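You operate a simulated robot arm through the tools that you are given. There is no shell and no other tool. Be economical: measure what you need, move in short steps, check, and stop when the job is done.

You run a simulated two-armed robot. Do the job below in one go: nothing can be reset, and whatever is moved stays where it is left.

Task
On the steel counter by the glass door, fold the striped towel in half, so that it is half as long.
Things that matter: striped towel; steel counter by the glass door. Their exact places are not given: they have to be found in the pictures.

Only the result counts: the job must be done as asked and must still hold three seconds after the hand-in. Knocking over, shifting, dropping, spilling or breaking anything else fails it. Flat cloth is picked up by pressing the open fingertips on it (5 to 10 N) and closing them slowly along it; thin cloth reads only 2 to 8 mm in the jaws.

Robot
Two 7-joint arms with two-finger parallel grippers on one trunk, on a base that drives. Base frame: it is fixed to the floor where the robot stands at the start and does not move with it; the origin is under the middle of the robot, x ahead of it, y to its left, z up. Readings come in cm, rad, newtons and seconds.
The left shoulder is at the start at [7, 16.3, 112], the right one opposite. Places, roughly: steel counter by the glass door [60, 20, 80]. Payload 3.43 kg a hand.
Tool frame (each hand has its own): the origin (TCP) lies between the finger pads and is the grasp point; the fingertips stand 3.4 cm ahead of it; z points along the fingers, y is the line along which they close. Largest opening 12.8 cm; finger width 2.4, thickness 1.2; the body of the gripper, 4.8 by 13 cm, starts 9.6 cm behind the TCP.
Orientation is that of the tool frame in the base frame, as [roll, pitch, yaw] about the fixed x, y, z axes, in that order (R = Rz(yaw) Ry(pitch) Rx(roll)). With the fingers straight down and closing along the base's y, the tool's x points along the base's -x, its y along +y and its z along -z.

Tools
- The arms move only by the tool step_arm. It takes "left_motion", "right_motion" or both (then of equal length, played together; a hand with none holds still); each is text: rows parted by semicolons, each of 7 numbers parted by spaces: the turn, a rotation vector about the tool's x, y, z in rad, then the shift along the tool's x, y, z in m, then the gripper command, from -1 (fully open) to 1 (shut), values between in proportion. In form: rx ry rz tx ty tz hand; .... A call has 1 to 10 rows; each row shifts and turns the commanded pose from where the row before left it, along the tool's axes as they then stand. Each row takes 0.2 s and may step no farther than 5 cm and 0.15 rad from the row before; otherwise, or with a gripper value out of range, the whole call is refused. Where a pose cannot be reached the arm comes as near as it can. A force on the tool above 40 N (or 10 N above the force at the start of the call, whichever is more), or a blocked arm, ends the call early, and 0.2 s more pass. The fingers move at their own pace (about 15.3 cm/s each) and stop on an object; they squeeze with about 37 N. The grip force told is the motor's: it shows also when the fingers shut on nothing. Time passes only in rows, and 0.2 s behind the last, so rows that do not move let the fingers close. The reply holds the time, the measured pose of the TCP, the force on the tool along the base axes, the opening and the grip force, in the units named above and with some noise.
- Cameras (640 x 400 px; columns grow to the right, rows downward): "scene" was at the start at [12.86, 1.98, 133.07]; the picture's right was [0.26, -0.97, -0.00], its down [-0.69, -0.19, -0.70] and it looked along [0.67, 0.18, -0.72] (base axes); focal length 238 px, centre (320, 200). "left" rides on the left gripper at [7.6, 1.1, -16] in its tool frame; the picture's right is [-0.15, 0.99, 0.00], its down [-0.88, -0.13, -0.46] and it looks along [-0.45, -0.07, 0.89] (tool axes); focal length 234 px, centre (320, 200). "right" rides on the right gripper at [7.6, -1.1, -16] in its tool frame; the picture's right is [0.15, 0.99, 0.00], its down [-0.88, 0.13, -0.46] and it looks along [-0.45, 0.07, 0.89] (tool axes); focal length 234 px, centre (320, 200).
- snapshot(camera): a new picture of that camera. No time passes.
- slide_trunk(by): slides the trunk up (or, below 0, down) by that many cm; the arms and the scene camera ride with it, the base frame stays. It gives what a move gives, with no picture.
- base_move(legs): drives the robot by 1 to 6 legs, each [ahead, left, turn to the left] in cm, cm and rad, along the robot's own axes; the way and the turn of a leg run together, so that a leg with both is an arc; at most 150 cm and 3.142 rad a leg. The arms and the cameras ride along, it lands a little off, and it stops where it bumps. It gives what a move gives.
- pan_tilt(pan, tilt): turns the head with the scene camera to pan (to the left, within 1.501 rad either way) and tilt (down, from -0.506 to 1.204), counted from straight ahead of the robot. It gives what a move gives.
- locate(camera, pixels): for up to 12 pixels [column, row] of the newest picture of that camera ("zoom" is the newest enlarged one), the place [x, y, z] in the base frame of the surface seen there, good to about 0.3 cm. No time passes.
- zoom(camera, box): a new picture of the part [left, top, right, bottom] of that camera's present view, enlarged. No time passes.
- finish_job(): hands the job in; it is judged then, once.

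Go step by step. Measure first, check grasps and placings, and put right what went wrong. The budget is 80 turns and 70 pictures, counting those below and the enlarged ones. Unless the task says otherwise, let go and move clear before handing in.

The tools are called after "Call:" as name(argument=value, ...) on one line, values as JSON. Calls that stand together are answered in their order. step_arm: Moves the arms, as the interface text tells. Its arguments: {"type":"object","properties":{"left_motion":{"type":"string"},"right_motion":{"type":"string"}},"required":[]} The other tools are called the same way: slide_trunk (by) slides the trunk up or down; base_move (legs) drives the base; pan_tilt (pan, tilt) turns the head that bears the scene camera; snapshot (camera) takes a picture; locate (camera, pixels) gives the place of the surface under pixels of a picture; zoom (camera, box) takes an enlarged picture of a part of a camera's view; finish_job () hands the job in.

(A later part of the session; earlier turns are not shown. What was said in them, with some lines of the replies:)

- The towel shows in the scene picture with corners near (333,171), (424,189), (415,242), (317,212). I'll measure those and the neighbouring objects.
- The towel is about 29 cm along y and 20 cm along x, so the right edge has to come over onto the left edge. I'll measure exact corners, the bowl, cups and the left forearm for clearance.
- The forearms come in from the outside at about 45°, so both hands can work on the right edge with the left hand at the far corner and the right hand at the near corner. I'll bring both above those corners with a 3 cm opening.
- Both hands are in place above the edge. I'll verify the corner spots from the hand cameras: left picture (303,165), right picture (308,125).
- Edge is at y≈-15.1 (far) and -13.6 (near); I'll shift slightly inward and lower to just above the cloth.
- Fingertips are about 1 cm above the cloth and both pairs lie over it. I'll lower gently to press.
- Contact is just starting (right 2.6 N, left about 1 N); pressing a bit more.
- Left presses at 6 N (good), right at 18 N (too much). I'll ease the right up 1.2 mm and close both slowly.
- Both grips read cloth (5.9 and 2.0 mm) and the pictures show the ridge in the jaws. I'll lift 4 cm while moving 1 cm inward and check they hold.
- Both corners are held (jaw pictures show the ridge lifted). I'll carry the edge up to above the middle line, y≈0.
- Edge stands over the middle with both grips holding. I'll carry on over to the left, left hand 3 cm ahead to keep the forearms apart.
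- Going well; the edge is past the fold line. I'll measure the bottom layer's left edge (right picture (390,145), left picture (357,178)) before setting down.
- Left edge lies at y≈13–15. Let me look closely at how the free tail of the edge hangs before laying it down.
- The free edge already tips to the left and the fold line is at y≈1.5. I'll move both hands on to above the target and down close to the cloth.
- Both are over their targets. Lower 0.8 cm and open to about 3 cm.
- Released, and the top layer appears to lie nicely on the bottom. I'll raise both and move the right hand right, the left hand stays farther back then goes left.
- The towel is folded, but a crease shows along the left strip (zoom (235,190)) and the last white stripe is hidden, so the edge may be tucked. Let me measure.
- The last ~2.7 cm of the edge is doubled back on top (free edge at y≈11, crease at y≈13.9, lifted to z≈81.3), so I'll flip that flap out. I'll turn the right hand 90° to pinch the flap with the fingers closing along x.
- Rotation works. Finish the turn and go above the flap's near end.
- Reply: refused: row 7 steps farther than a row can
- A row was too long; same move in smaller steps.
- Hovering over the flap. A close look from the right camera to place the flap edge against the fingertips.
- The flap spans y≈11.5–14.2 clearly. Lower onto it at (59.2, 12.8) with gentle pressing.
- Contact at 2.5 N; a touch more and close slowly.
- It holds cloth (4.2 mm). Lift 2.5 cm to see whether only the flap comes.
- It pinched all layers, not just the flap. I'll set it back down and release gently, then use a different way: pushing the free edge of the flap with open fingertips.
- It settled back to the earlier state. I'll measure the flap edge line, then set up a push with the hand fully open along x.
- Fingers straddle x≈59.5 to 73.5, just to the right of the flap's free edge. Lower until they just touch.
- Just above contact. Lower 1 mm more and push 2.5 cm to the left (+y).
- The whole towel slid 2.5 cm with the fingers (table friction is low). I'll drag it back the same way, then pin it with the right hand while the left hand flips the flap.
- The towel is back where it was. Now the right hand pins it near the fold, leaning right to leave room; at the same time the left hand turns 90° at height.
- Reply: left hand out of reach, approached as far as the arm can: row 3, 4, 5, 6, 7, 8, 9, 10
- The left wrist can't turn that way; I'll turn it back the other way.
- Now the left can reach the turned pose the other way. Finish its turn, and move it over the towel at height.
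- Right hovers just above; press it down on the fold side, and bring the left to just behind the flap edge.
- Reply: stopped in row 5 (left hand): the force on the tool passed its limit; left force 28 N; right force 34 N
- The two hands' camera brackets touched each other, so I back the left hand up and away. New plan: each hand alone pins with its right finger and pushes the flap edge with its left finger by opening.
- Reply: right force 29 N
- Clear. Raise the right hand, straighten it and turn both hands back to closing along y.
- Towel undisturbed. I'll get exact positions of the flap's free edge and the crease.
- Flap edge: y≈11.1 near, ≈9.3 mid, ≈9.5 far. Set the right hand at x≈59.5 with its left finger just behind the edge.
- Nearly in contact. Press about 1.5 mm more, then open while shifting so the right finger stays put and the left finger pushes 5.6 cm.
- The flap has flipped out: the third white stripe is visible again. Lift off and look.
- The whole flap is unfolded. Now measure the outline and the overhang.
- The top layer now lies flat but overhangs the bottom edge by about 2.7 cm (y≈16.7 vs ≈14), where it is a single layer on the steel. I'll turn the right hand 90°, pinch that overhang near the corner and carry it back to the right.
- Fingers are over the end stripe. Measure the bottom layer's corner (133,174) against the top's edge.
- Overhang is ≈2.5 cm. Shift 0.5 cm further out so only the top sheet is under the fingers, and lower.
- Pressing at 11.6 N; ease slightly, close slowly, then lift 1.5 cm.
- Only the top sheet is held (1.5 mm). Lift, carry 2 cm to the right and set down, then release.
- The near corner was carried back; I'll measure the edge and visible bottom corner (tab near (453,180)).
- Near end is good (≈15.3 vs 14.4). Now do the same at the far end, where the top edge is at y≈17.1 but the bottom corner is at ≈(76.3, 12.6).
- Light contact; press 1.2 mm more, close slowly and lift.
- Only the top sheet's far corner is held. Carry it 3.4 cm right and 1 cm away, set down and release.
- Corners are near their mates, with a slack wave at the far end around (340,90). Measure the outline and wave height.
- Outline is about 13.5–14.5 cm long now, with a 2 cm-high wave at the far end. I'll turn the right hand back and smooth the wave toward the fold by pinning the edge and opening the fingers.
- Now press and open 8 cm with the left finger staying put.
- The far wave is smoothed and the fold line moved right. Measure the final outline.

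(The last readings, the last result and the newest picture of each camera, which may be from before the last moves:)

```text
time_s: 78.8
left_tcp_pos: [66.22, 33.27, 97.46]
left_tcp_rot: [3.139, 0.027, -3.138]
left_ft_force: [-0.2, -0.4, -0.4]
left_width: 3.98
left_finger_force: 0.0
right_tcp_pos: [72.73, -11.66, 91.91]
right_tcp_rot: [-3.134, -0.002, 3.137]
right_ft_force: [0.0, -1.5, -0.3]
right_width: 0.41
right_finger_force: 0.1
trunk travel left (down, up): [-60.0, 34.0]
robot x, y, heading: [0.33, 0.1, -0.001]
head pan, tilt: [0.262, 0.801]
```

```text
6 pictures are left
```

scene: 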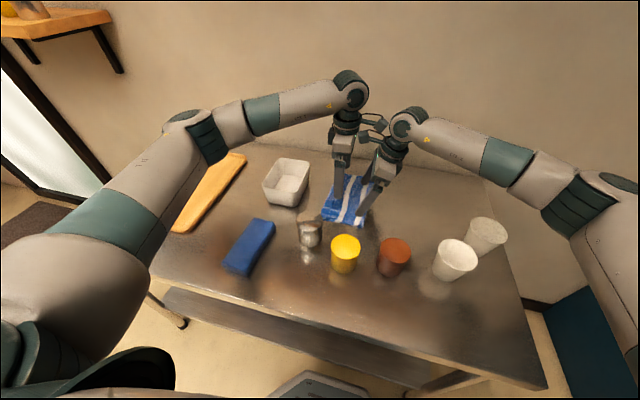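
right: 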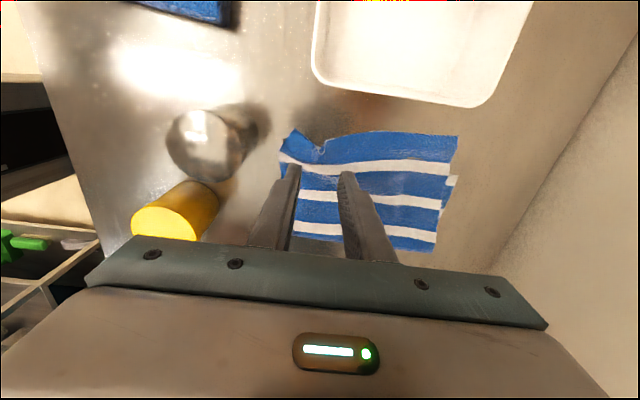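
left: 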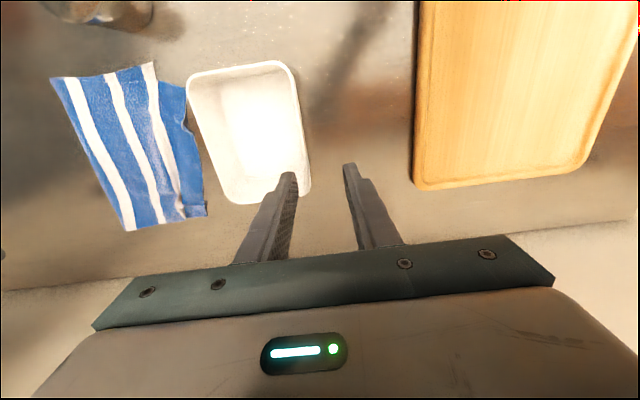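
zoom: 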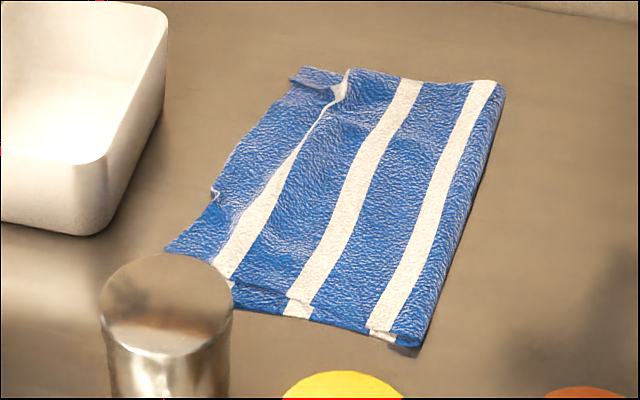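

Check the near-left corner in the left picture: bottom white tip (153,64) against the top's blue corner (184,86).

Call:
locate(camera="left", pixels=[[153, 65], [160, 82], [183, 88], [184, 125], [195, 140], [205, 212], [53, 80], [128, 229]])

Call:
zoom(camera="left", box=[30, 40, 240, 240])

```text
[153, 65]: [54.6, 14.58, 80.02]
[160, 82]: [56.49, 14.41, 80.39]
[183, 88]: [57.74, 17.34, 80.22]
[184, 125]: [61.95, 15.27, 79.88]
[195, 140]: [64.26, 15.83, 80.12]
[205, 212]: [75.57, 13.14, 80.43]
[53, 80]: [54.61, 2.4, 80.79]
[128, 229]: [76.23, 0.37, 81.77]
```

```text
2.00 times, centred on (135, 140) of left
```

zoom: 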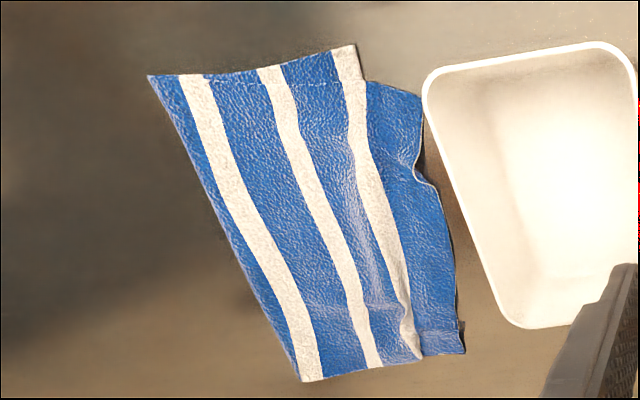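

Far corner matches well; near top corner is off by about (3.1, 2.7) cm from the bottom corner (54.6, 14.6). I'll repeat the pinch-and-carry there, moving it 2.5 cm right and 2.5 cm nearer.

Call:
step_arm(right_motion="-0.008 0 0.15 0 0 0 0.69;0 0 0.15 0 0 0 0.69;0 0 0.15 0 0 0 0.69;0 0 0.15 0 0 0 0.69;0 0 0.15 0 0 0 0.69;0 0 0.15 0 0 0 0.69;0 0 0.15 0 0 0 0.69;0 0 0.15 0 0 0 0.69;0 0 0.15 0 0 0 0.69;0 0 0.15 0 0 0 0.69")

Call:
step_arm(right_motion="0 0 0.071 0 0 0 0.69;0 0 0 0.039 -0.018 0 0.69;0 0 0 0.039 -0.018 0 0.69;0 0 0 0.039 -0.018 0 0.69;0 0 0 0.039 -0.018 0 0.69;0 0 0 0.039 -0.018 0 0.69;0 0 0 0.039 -0.018 0 0.69;0 0 0 0.039 -0.017 0 0.69;0 0 0 0 0 0.04 0.69;0 0 0 0 0 0.03 0.69")

```text
time_s: 81.0
left_tcp_pos: [66.26, 33.43, 97.32]
left_tcp_rot: [3.139, 0.025, -3.138]
left_ft_force: [0.2, 0.2, -0.6]
left_width: 3.99
left_finger_force: 0.0
right_tcp_pos: [72.74, -11.53, 91.85]
right_tcp_rot: [-3.14, 0.005, 1.634]
right_ft_force: [0.4, -0.2, 0.2]
right_width: 1.98
right_finger_force: 0.1
trunk travel left (down, up): [-60.0, 34.0]
robot x, y, heading: [0.29, -0.13, -0.0]
head pan, tilt: [0.262, 0.801]
```

```text
time_s: 83.2
left_tcp_pos: [66.25, 33.44, 97.33]
left_tcp_rot: [-3.141, 0.025, -3.138]
left_ft_force: [0.0, -0.1, 0.7]
left_width: 4.01
left_finger_force: 0.1
right_tcp_pos: [60.42, 15.89, 84.73]
right_tcp_rot: [-3.14, 0.003, 1.565]
right_ft_force: [-0.3, -1.3, -1.3]
right_width: 1.99
right_finger_force: 0.0
trunk travel left (down, up): [-60.0, 34.0]
robot x, y, heading: [-0.0, 0.35, -0.002]
head pan, tilt: [0.262, 0.801]
```

Aligned at (60.4, 15.9). Lower the last 1.2 cm to contact.

Call:
step_arm(right_motion="0 0 0 0 -0.003 0.007 0.69;0 0 0 0 0 0.003 0.69;0 0 0 0 0 0.002 0.69;0 0 0 0 0 0 0.69")

```text
time_s: 84.2
left_tcp_pos: [66.32, 33.34, 97.3]
left_tcp_rot: [3.139, 0.027, -3.139]
left_ft_force: [-0.4, -0.5, -0.1]
left_width: 3.99
left_finger_force: 0.0
right_tcp_pos: [60.21, 15.78, 83.61]
right_tcp_rot: [3.141, 0.004, 1.565]
right_ft_force: [0.7, -0.8, 6.0]
right_width: 2.02
right_finger_force: 0.2
trunk travel left (down, up): [-60.0, 34.0]
robot x, y, heading: [-0.08, 0.09, -0.001]
head pan, tilt: [0.262, 0.801]
```

6 N, right for picking. Close slowly, lift.

Call:
step_arm(right_motion="0 0 0 0 0 0 0.74;0 0 0 0 0 0 0.79;0 0 0 0 0 0 0.84;0 0 0 0 0 0 0.89;0 0 0 0 0 0 0.94;0 0 0 0 0 0 1;0 0 0 0 0 0 1;0 0 0 0 0 -0.01 1;0 0 0 -0.004 0 -0.015 1")

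Call:
zoom(camera="right", box=[200, 80, 520, 280])

```text
time_s: 86.2
left_tcp_pos: [66.13, 33.46, 97.42]
left_tcp_rot: [3.139, 0.025, -3.138]
left_ft_force: [0.1, -0.4, -0.3]
left_width: 3.97
left_finger_force: 0.1
right_tcp_pos: [60.17, 15.39, 85.99]
right_tcp_rot: [-3.141, 0.004, 1.567]
right_ft_force: [0.1, 0.4, 0.1]
right_width: 0.0
right_finger_force: 33.0
trunk travel left (down, up): [-60.0, 34.0]
robot x, y, heading: [0.13, 0.46, 0.0]
head pan, tilt: [0.262, 0.801]
```

```text
2.00 times, centred on (360, 180) of right
```

zoom: 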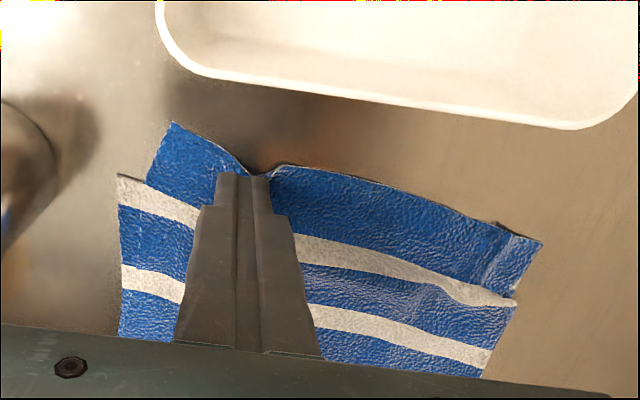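

Width 0: missed. Retry with a 3 cm opening and slightly firmer pressing.

Call:
step_arm(right_motion="0 0 0 0.002 -0.005 -0.003 0.53;0 0 0 0 0 0 0.53;0 0 0 0 0 0.015 0.53;0 0 0 0 0 0.01 0.53;0 0 0 0 0 0.0035 0.53;0 0 0 0 0 0 0.53")

```text
time_s: 87.6
left_tcp_pos: [66.27, 33.48, 97.28]
left_tcp_rot: [3.138, 0.025, -3.139]
left_ft_force: [0.1, -0.4, -1.0]
left_width: 3.98
left_finger_force: 0.1
right_tcp_pos: [59.63, 15.69, 83.61]
right_tcp_rot: [3.142, 0.005, 1.567]
right_ft_force: [0.4, -1.2, 7.8]
right_width: 3.04
right_finger_force: 0.4
trunk travel left (down, up): [-60.0, 34.0]
robot x, y, heading: [0.22, -0.03, -0.0]
head pan, tilt: [0.262, 0.801]
```

Call:
step_arm(right_motion="0 0 0 0 0 0.0003 0.58;0 0 0 0 0 0 0.64;0 0 0 0 0 0 0.7;0 0 0 0 0 0 0.76;0 0 0 0 0 0 0.82;0 0 0 0 0 0 0.88;0 0 0 0 0 0 0.94;0 0 0 0 0 0 1;0 0 0 0 0 0 1;0 0 0 0 0 -0.01 1")

```text
time_s: 89.8
left_tcp_pos: [66.29, 33.48, 97.2]
left_tcp_rot: [3.138, 0.026, -3.137]
left_ft_force: [-0.8, 0.8, 0.6]
left_width: 4.0
left_finger_force: 0.0
right_tcp_pos: [59.7, 15.55, 84.4]
right_tcp_rot: [-3.138, 0.004, 1.565]
right_ft_force: [0.1, 1.2, 0.6]
right_width: 0.18
right_finger_force: 37.2
trunk travel left (down, up): [-60.0, 34.0]
robot x, y, heading: [0.08, 0.09, 0.002]
head pan, tilt: [0.262, 0.801]
```

Now 1.8 mm of cloth is held. Carry it right 2.4 cm and nearer 2 cm, set down, release and lift clear.

Call:
step_arm(right_motion="0 0 0 -0.004 -0.004 -0.02 1;0 0 0 -0.01 -0.008 -0.015 1;0 0 0 -0.01 -0.008 0 1;0 0 0 0 0 0.015 1;0 0 0 0 0 0.016 1;0 0 0 0 0 0.01 1;0 0 0 0 0 0 0.85;0 0 0 0 0 0 0.7;0 0 0 0 0 0 0.5;0 0 0 0 0 -0.02 0.5")

Call:
step_arm(right_motion="0 0 0 0 0 -0.035 0.5;0 0 0 0 0 -0.03 0.5;0 0 0 -0.04 0 0 0.9;0 0 0 -0.04 0 0 0.9;0 0 0 -0.04 0 0 0.9;0 0 0 -0.04 0 0 0.9;0 0 0 -0.04 0 0 0.9;0 0 0 -0.04 0 0 0.9")

Call:
zoom(camera="left", box=[30, 40, 240, 240])

```text
time_s: 92.0
left_tcp_pos: [66.08, 33.35, 97.4]
left_tcp_rot: [3.14, 0.025, -3.14]
left_ft_force: [0.3, 0.0, 0.1]
left_width: 4.0
left_finger_force: 0.0
right_tcp_pos: [57.71, 13.24, 85.87]
right_tcp_rot: [-3.139, 0.004, 1.566]
right_ft_force: [-0.7, 0.0, 0.2]
right_width: 3.19
right_finger_force: 0.0
trunk travel left (down, up): [-60.0, 34.0]
robot x, y, heading: [0.3, 0.3, 0.001]
head pan, tilt: [0.262, 0.801]
```

```text
time_s: 93.8
left_tcp_pos: [66.17, 33.26, 97.35]
left_tcp_rot: [3.139, 0.027, -3.137]
left_ft_force: [0.3, -0.4, 0.6]
left_width: 3.98
left_finger_force: 0.0
right_tcp_pos: [57.47, -11.04, 92.57]
right_tcp_rot: [-3.14, 0.003, 1.566]
right_ft_force: [-0.3, 0.1, -0.1]
right_width: 0.63
right_finger_force: 0.0
trunk travel left (down, up): [-60.0, 34.0]
robot x, y, heading: [0.07, -0.13, 0.001]
head pan, tilt: [0.262, 0.801]
```

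```text
2.00 times, centred on (135, 140) of left
```

zoom: 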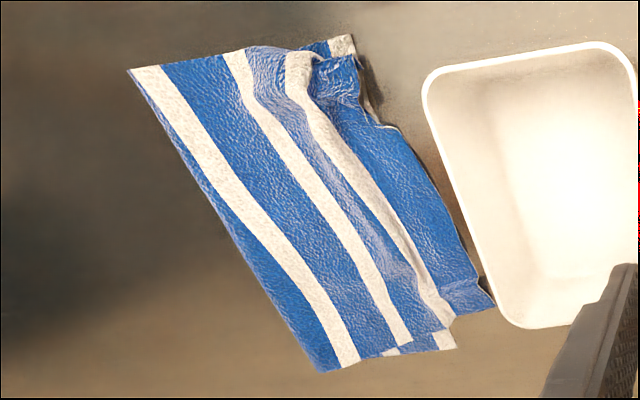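

The near corner is now back by the bottom corner, but with a wave; measure corners.

Call:
locate(camera="zoom", pixels=[[352, 40], [357, 60], [375, 122], [460, 245], [492, 303], [453, 346], [320, 370], [132, 72], [265, 55], [310, 65], [420, 165], [330, 120]])

```text
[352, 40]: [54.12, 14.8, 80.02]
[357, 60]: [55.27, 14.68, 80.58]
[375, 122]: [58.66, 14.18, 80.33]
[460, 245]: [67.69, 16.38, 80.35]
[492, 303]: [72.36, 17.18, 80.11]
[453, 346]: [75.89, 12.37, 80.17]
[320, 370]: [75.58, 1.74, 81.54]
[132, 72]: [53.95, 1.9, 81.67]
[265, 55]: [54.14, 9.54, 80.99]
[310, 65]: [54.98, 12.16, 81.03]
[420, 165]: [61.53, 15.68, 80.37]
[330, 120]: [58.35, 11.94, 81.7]
```

Near corner now matches (≈1 cm), but the far corner swung out to (72.4, 17.2). I'll smooth and pin the near end with the right hand, then bring the far corner back with the left; first turn both hands.

Call:
step_arm(right_motion="0 0 -0.15 0 0 0 0.94;0 0 -0.15 0 0 0 0.94;0 0 -0.15 0 0 0 0.94;0 0 -0.15 0 0 0 0.94;0 0 -0.15 0 0 0 0.94;0 0 -0.15 0 0 0 0.94;0 0 -0.15 0 0 0 0.94;0 0 -0.15 0 0 0 0.94;0 0 -0.15 0 0 0 0.94;0 0 -0.15 0 0 0 0.94", left_motion="0 0.026 -0.1 0 0 0 0.53;0 0 -0.15 0 0 0 0.53;0 0 -0.15 0 0 0 0.53;0 0 -0.15 0 0 0 0.53;0 0 -0.15 0 0 0 0.53;0 0 -0.15 0 0 0 0.53;0 0 -0.15 0 0 0 0.53;0 0 -0.15 0 0 0 0.53;0 0 -0.15 0 0 0 0.53;0 0 -0.15 0 0 0 0.53")

Call:
step_arm(right_motion="0.012 0 -0.073 0 0 0 0.94;0 0 0 0 0.04 0 0.94;0 0 0 0 0.04 0 0.94;0 0 0 0 0.04 0 0.94;0 0 0 0 0.04 0 0.94;0 0 0 0 0.04 0 0.94;0 0 0 0 0.036 0 0.94;0 0 0 0 0 0.045 0.94;0 0 0 0 0 0.037 0.94;0 0 0 0 0 0.004 0.94", left_motion="0 0 -0.117 0 0 0 0.53;0 0 0 0 0 0 0.53;0 0 0 0 0 0 0.53;0 0 0 0 0 0 0.53;0 0 0 0 0 0 0.53;0 0 0 0 0 0 0.53;0 0 0 0 0 0 0.53;0 0 0 0 0 0 0.53;0 0 0 0 0 0 0.53;0 0 0 0 0 0 0.53")

```text
time_s: 96.0
left_tcp_pos: [66.35, 33.5, 97.28]
left_tcp_rot: [-3.141, 0.0, -1.685]
left_ft_force: [0.1, 0.0, 0.7]
left_width: 3.03
left_finger_force: 0.1
right_tcp_pos: [57.5, -10.77, 92.58]
right_tcp_rot: [-3.138, -0.002, 3.067]
right_ft_force: [1.2, -0.4, -0.2]
right_width: 0.38
right_finger_force: 0.0
trunk travel left (down, up): [-60.0, 34.0]
robot x, y, heading: [-0.15, -0.05, 0.0]
head pan, tilt: [0.262, 0.801]
```

```text
time_s: 98.2
left_tcp_pos: [66.11, 33.35, 97.49]
left_tcp_rot: [-3.141, 0.0, -1.569]
left_ft_force: [-0.2, -0.4, -0.8]
left_width: 3.0
left_finger_force: 0.2
right_tcp_pos: [57.57, 12.75, 83.7]
right_tcp_rot: [-3.127, 0.001, 3.136]
right_ft_force: [1.2, -0.6, 16.0]
right_width: 0.36
right_finger_force: 0.0
trunk travel left (down, up): [-60.0, 34.0]
robot x, y, heading: [-0.02, -0.05, -0.002]
head pan, tilt: [0.262, 0.801]
```

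Right fingers press near the edge (16 N). Open them toward the fold to smooth the near wave while the left hand comes over the far corner at height.

Call:
step_arm(right_motion="0 0 0 0 0 -0.0005 0.94;0 0 0 0 -0.005 0 0.784;0 0 0 0 -0.005 0 0.628;0 0 0 0 -0.005 0 0.472;0 0 0 0 -0.005 0 0.316;0 0 0 0 -0.005 0 0.16;0 0 0 0 -0.005 0 0.004;0 0 0 0 -0.005 0 -0.152;0 0 0 0 -0.005 0 -0.308;0 0 0 0 0 0 -0.308", left_motion="0 0 0 0.025 -0.006 0 0.53;0 0 0 0.025 -0.006 0 0.53;0 0 0 0.025 -0.006 0 0.53;0 0 0 0.025 -0.006 0 0.53;0 0 0 0.025 -0.006 0 0.53;0 0 0 0.025 -0.006 0 0.53;0 0 0 0.025 -0.001 0 0.53;0 0 0 0 0 0.03 0.53;0 0 0 0 0 0.03 0.53;0 0 0 0 0 0.03 0.53")

Call:
zoom(camera="scene", box=[280, 120, 440, 240])

```text
time_s: 100.4
left_tcp_pos: [69.98, 15.86, 88.47]
left_tcp_rot: [-3.14, -0.001, -1.573]
left_ft_force: [0.1, 0.2, 0.4]
left_width: 3.01
left_finger_force: 0.0
right_tcp_pos: [57.47, 8.72, 83.79]
right_tcp_rot: [-3.126, 0.001, 3.137]
right_ft_force: [-0.9, -2.5, 23.1]
right_width: 8.19
right_finger_force: 0.1
trunk travel left (down, up): [-60.0, 34.0]
robot x, y, heading: [-0.02, 0.14, 0.002]
head pan, tilt: [0.262, 0.801]
```

```text
3.33 times, centred on (360, 180) of scene
```

zoom: 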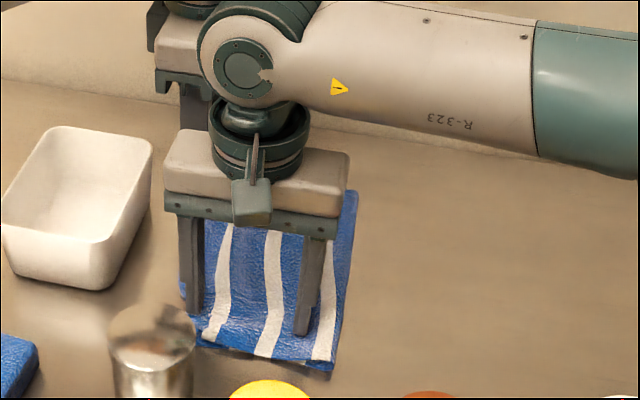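

Near end is smooth and pinned. Lower the left hand onto the far overhang.

Call:
step_arm(left_motion="0 0 0 0 0 0.025 0.53;0 0 0 0 0 0.018 0.53;0 0 0 0 0 0.004 0.53;0 0 0 0 0 0.0025 0.53;0 0 0 0 0 0 0.53")

```text
time_s: 101.6
left_tcp_pos: [69.93, 15.83, 83.62]
left_tcp_rot: [-3.14, 0.0, -1.571]
left_ft_force: [-0.2, -0.5, 3.8]
left_width: 2.99
left_finger_force: 0.1
right_tcp_pos: [57.46, 8.45, 83.71]
right_tcp_rot: [-3.127, -0.001, 3.135]
right_ft_force: [1.5, -3.6, 21.1]
right_width: 8.13
right_finger_force: 0.1
trunk travel left (down, up): [-60.0, 34.0]
robot x, y, heading: [-0.0, -0.24, 0.001]
head pan, tilt: [0.262, 0.801]
```

3.8 N; press 0.7 mm more, close slowly and lift 1 cm.

Call:
step_arm(left_motion="0 0 0 0 0 0.0008 0.58;0 0 0 0 0 0 0.64;0 0 0 0 0 0 0.7;0 0 0 0 0 0 0.76;0 0 0 0 0 0 0.82;0 0 0 0 0 0 0.88;0 0 0 0 0 0 0.94;0 0 0 0 0 0 1;0 0 0 0 0 0 1;0 0 0 0 0 -0.01 1")

```text
time_s: 103.8
left_tcp_pos: [69.74, 15.94, 84.27]
left_tcp_rot: [-3.141, 0.002, -1.571]
left_ft_force: [1.1, -0.2, -1.0]
left_width: 0.2
left_finger_force: 36.2
right_tcp_pos: [57.58, 8.68, 83.76]
right_tcp_rot: [-3.127, 0.001, 3.136]
right_ft_force: [-0.5, -1.5, 18.7]
right_width: 8.19
right_finger_force: 0.1
trunk travel left (down, up): [-60.0, 34.0]
robot x, y, heading: [0.06, 0.08, 0.004]
head pan, tilt: [0.262, 0.801]
```

Held (2 mm). Carry the far corner 4 cm right and 1.4 cm away, set down and release.

Call:
step_arm(left_motion="0 0 0 0.008 -0.003 -0.02 1;0 0 0 0.016 -0.005 -0.015 1;0 0 0 0.016 -0.006 0 1;0 0 0 0 0 0.015 1;0 0 0 0 0 0.016 1;0 0 0 0 0 0.009 1;0 0 0 0 0 0 0.85;0 0 0 0 0 0 0.7;0 0 0 0 0 0 0.53;0 0 0 0 0 -0.02 0.5")

Call:
step_arm(left_motion="0 0 0 0 0 -0.04 0.5;0 0 0 0 0 -0.04 0.5;0 0 0 -0.04 0 -0.02 0.5;0 0 0 -0.045 0 0 0.5;0 0 0 -0.045 0 0 0.5;0 0 0 -0.045 0 0 0.5;0 0 0 -0.045 0 0 0.5", right_motion="0 0 0 0 0 0 -0.308;0 0 0 0 0 0 -0.308;0 0 0 0 0 0 -0.308;0 0 0 0 0 -0.01 -0.308;0 0 0 0 0 -0.03 -0.308;0 0 0 0 0 -0.04 0.3;0 0 0 0 0 0 0.94")

```text
time_s: 106.0
left_tcp_pos: [71.31, 11.9, 85.97]
left_tcp_rot: [-3.139, 0.0, -1.572]
left_ft_force: [-1.0, 0.0, -0.4]
left_width: 3.2
left_finger_force: 0.1
right_tcp_pos: [57.33, 8.65, 83.77]
right_tcp_rot: [-3.126, 0.0, 3.137]
right_ft_force: [-1.2, 0.2, 22.7]
right_width: 8.32
right_finger_force: 0.1
trunk travel left (down, up): [-60.0, 34.0]
robot x, y, heading: [0.04, -0.1, 0.004]
head pan, tilt: [0.262, 0.801]
```

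```text
time_s: 107.6
left_tcp_pos: [71.52, 34.04, 95.66]
left_tcp_rot: [-3.141, -0.002, -1.571]
left_ft_force: [-0.2, -0.5, 0.4]
left_width: 3.19
left_finger_force: 0.2
right_tcp_pos: [57.67, 8.85, 91.61]
right_tcp_rot: [-3.125, -0.003, 3.137]
right_ft_force: [-0.2, 0.3, -0.2]
right_width: 0.39
right_finger_force: 0.0
trunk travel left (down, up): [-60.0, 34.0]
robot x, y, heading: [-0.08, 0.23, -0.003]
head pan, tilt: [0.262, 0.801]
```

Now smooth the far end the same way as before: right hand to x≈72.5, y≈11.6, press near the edge and open toward the fold.

Call:
step_arm(right_motion="0 0 0 -0.045 0.007 0 0.94;0 0 0 -0.045 0.007 0 0.94;0 0 0 -0.045 0.007 0 0.94;0 0 0 -0.013 0.007 0.02 0.94;0 0 0 0 0 0.03 0.94;0 0 0 0 0 0.025 0.94;0 0 0 0 0 0.004 0.94;0 0 0 0 0 0 0.94")

Call:
step_arm(right_motion="0 0 0 0 0 0.0015 0.94;0 0 0 0 -0.005 0 0.784;0 0 0 0 -0.005 0 0.628;0 0 0 0 -0.005 0 0.472;0 0 0 0 -0.005 0 0.316;0 0 0 0 -0.005 0 0.16;0 0 0 0 -0.005 0 0.004;0 0 0 0 -0.005 0 -0.152;0 0 0 0 -0.005 0 -0.308;0 0 0 0 0 0 -0.308")

Call:
step_arm(right_motion="0 0 0 0 0 -0.01 -0.308;0 0 0 0 0 -0.03 -0.308;0 0 0 0 -0.01 -0.04 -0.308;0 0 0 0 -0.045 0 0.3;0 0 0 0 -0.045 0 0.94;0 0 0 0 -0.045 0 0.94;0 0 0 0 -0.045 0 0.94")

Call:
zoom(camera="scene", box=[290, 160, 390, 240])

```text
time_s: 109.4
left_tcp_pos: [71.5, 33.94, 95.76]
left_tcp_rot: [-3.141, 0.0, -1.57]
left_ft_force: [-0.3, -0.1, 0.0]
left_width: 3.19
left_finger_force: 0.2
right_tcp_pos: [72.36, 11.44, 83.82]
right_tcp_rot: [-3.125, -0.003, 3.139]
right_ft_force: [-0.3, -0.3, 5.1]
right_width: 0.39
right_finger_force: 0.0
trunk travel left (down, up): [-60.0, 34.0]
robot x, y, heading: [0.17, -0.3, 0.0]
head pan, tilt: [0.262, 0.801]
```

```text
time_s: 111.6
left_tcp_pos: [71.38, 34.04, 95.89]
left_tcp_rot: [3.141, 0.0, -1.572]
left_ft_force: [-0.2, -0.4, 0.7]
left_width: 3.2
left_finger_force: 0.1
right_tcp_pos: [72.39, 7.51, 83.59]
right_tcp_rot: [-3.125, 0.001, 3.137]
right_ft_force: [0.1, 1.7, 10.9]
right_width: 8.29
right_finger_force: 0.0
trunk travel left (down, up): [-60.0, 34.0]
robot x, y, heading: [-0.21, 0.1, -0.004]
head pan, tilt: [0.262, 0.801]
```

```text
time_s: 113.2
left_tcp_pos: [71.49, 33.83, 95.84]
left_tcp_rot: [-3.141, 0.002, -1.571]
left_ft_force: [-0.3, 0.4, -0.2]
left_width: 3.21
left_finger_force: 0.1
right_tcp_pos: [72.32, -11.6, 91.81]
right_tcp_rot: [-3.128, -0.002, 3.136]
right_ft_force: [0.4, 0.7, 0.5]
right_width: 0.4
right_finger_force: 0.1
trunk travel left (down, up): [-60.0, 34.0]
robot x, y, heading: [-0.19, 0.1, 0.0]
head pan, tilt: [0.262, 0.801]
```

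```text
5.00 times, centred on (340, 200) of scene
```

zoom: 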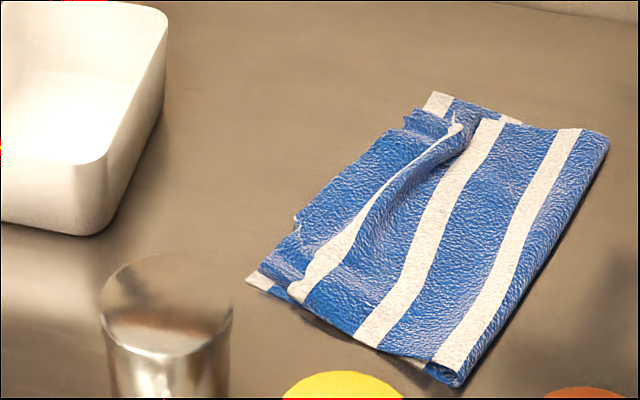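

The towel slid and turned a little as a whole, but now all four corners are visible and nearly paired. Measure them.

Call:
locate(camera="zoom", pixels=[[248, 282], [264, 268], [432, 96], [406, 116], [518, 120], [606, 138], [455, 380], [300, 225], [458, 130], [400, 180], [420, 260], [335, 190]])

```text
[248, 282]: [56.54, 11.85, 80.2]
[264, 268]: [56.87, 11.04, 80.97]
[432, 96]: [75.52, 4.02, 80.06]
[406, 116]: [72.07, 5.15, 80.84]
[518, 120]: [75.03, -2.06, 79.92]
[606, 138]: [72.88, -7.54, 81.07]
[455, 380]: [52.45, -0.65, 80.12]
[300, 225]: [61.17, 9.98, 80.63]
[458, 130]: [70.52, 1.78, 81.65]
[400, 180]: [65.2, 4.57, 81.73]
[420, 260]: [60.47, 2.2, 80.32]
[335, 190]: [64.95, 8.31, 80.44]
```

Corner pairs now lie at (56.5, 11.9)/(56.9, 11.0) and (75.5, 4.0)/(72.1, 5.2), with the fold at the other side, so the towel is halved in length. One last scene picture will confirm nothing else was moved.

Call:
snapshot(camera="scene")

```text
0 pictures are left
```

scene: 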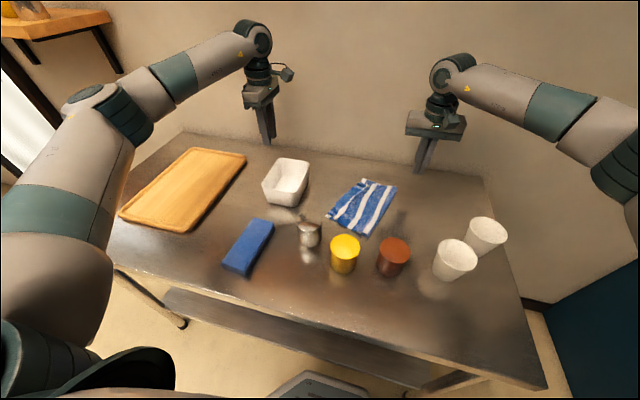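

The bowl, cups, sponge and board are where they were, the towel is folded in half, and both hands are clear, so I'm handing in.

Call:
finish_job()

```text
The job is handed in.
```

I folded the striped towel in half on the steel counter and handed the job in. It is now about 12–13 cm long, down from about 29 cm.

- **Alignment:** one pair of corners meets within about 1 cm. The far pair is about 3.6 cm apart, and a low ripple of about 1.5 cm remains in the top layer.
- **Position:** while I was smoothing it, the towel slid about 4–9 cm to the right and turned slightly.
- **Other objects:** the last picture shows everything else on the counter where it started, and both hands are clear.
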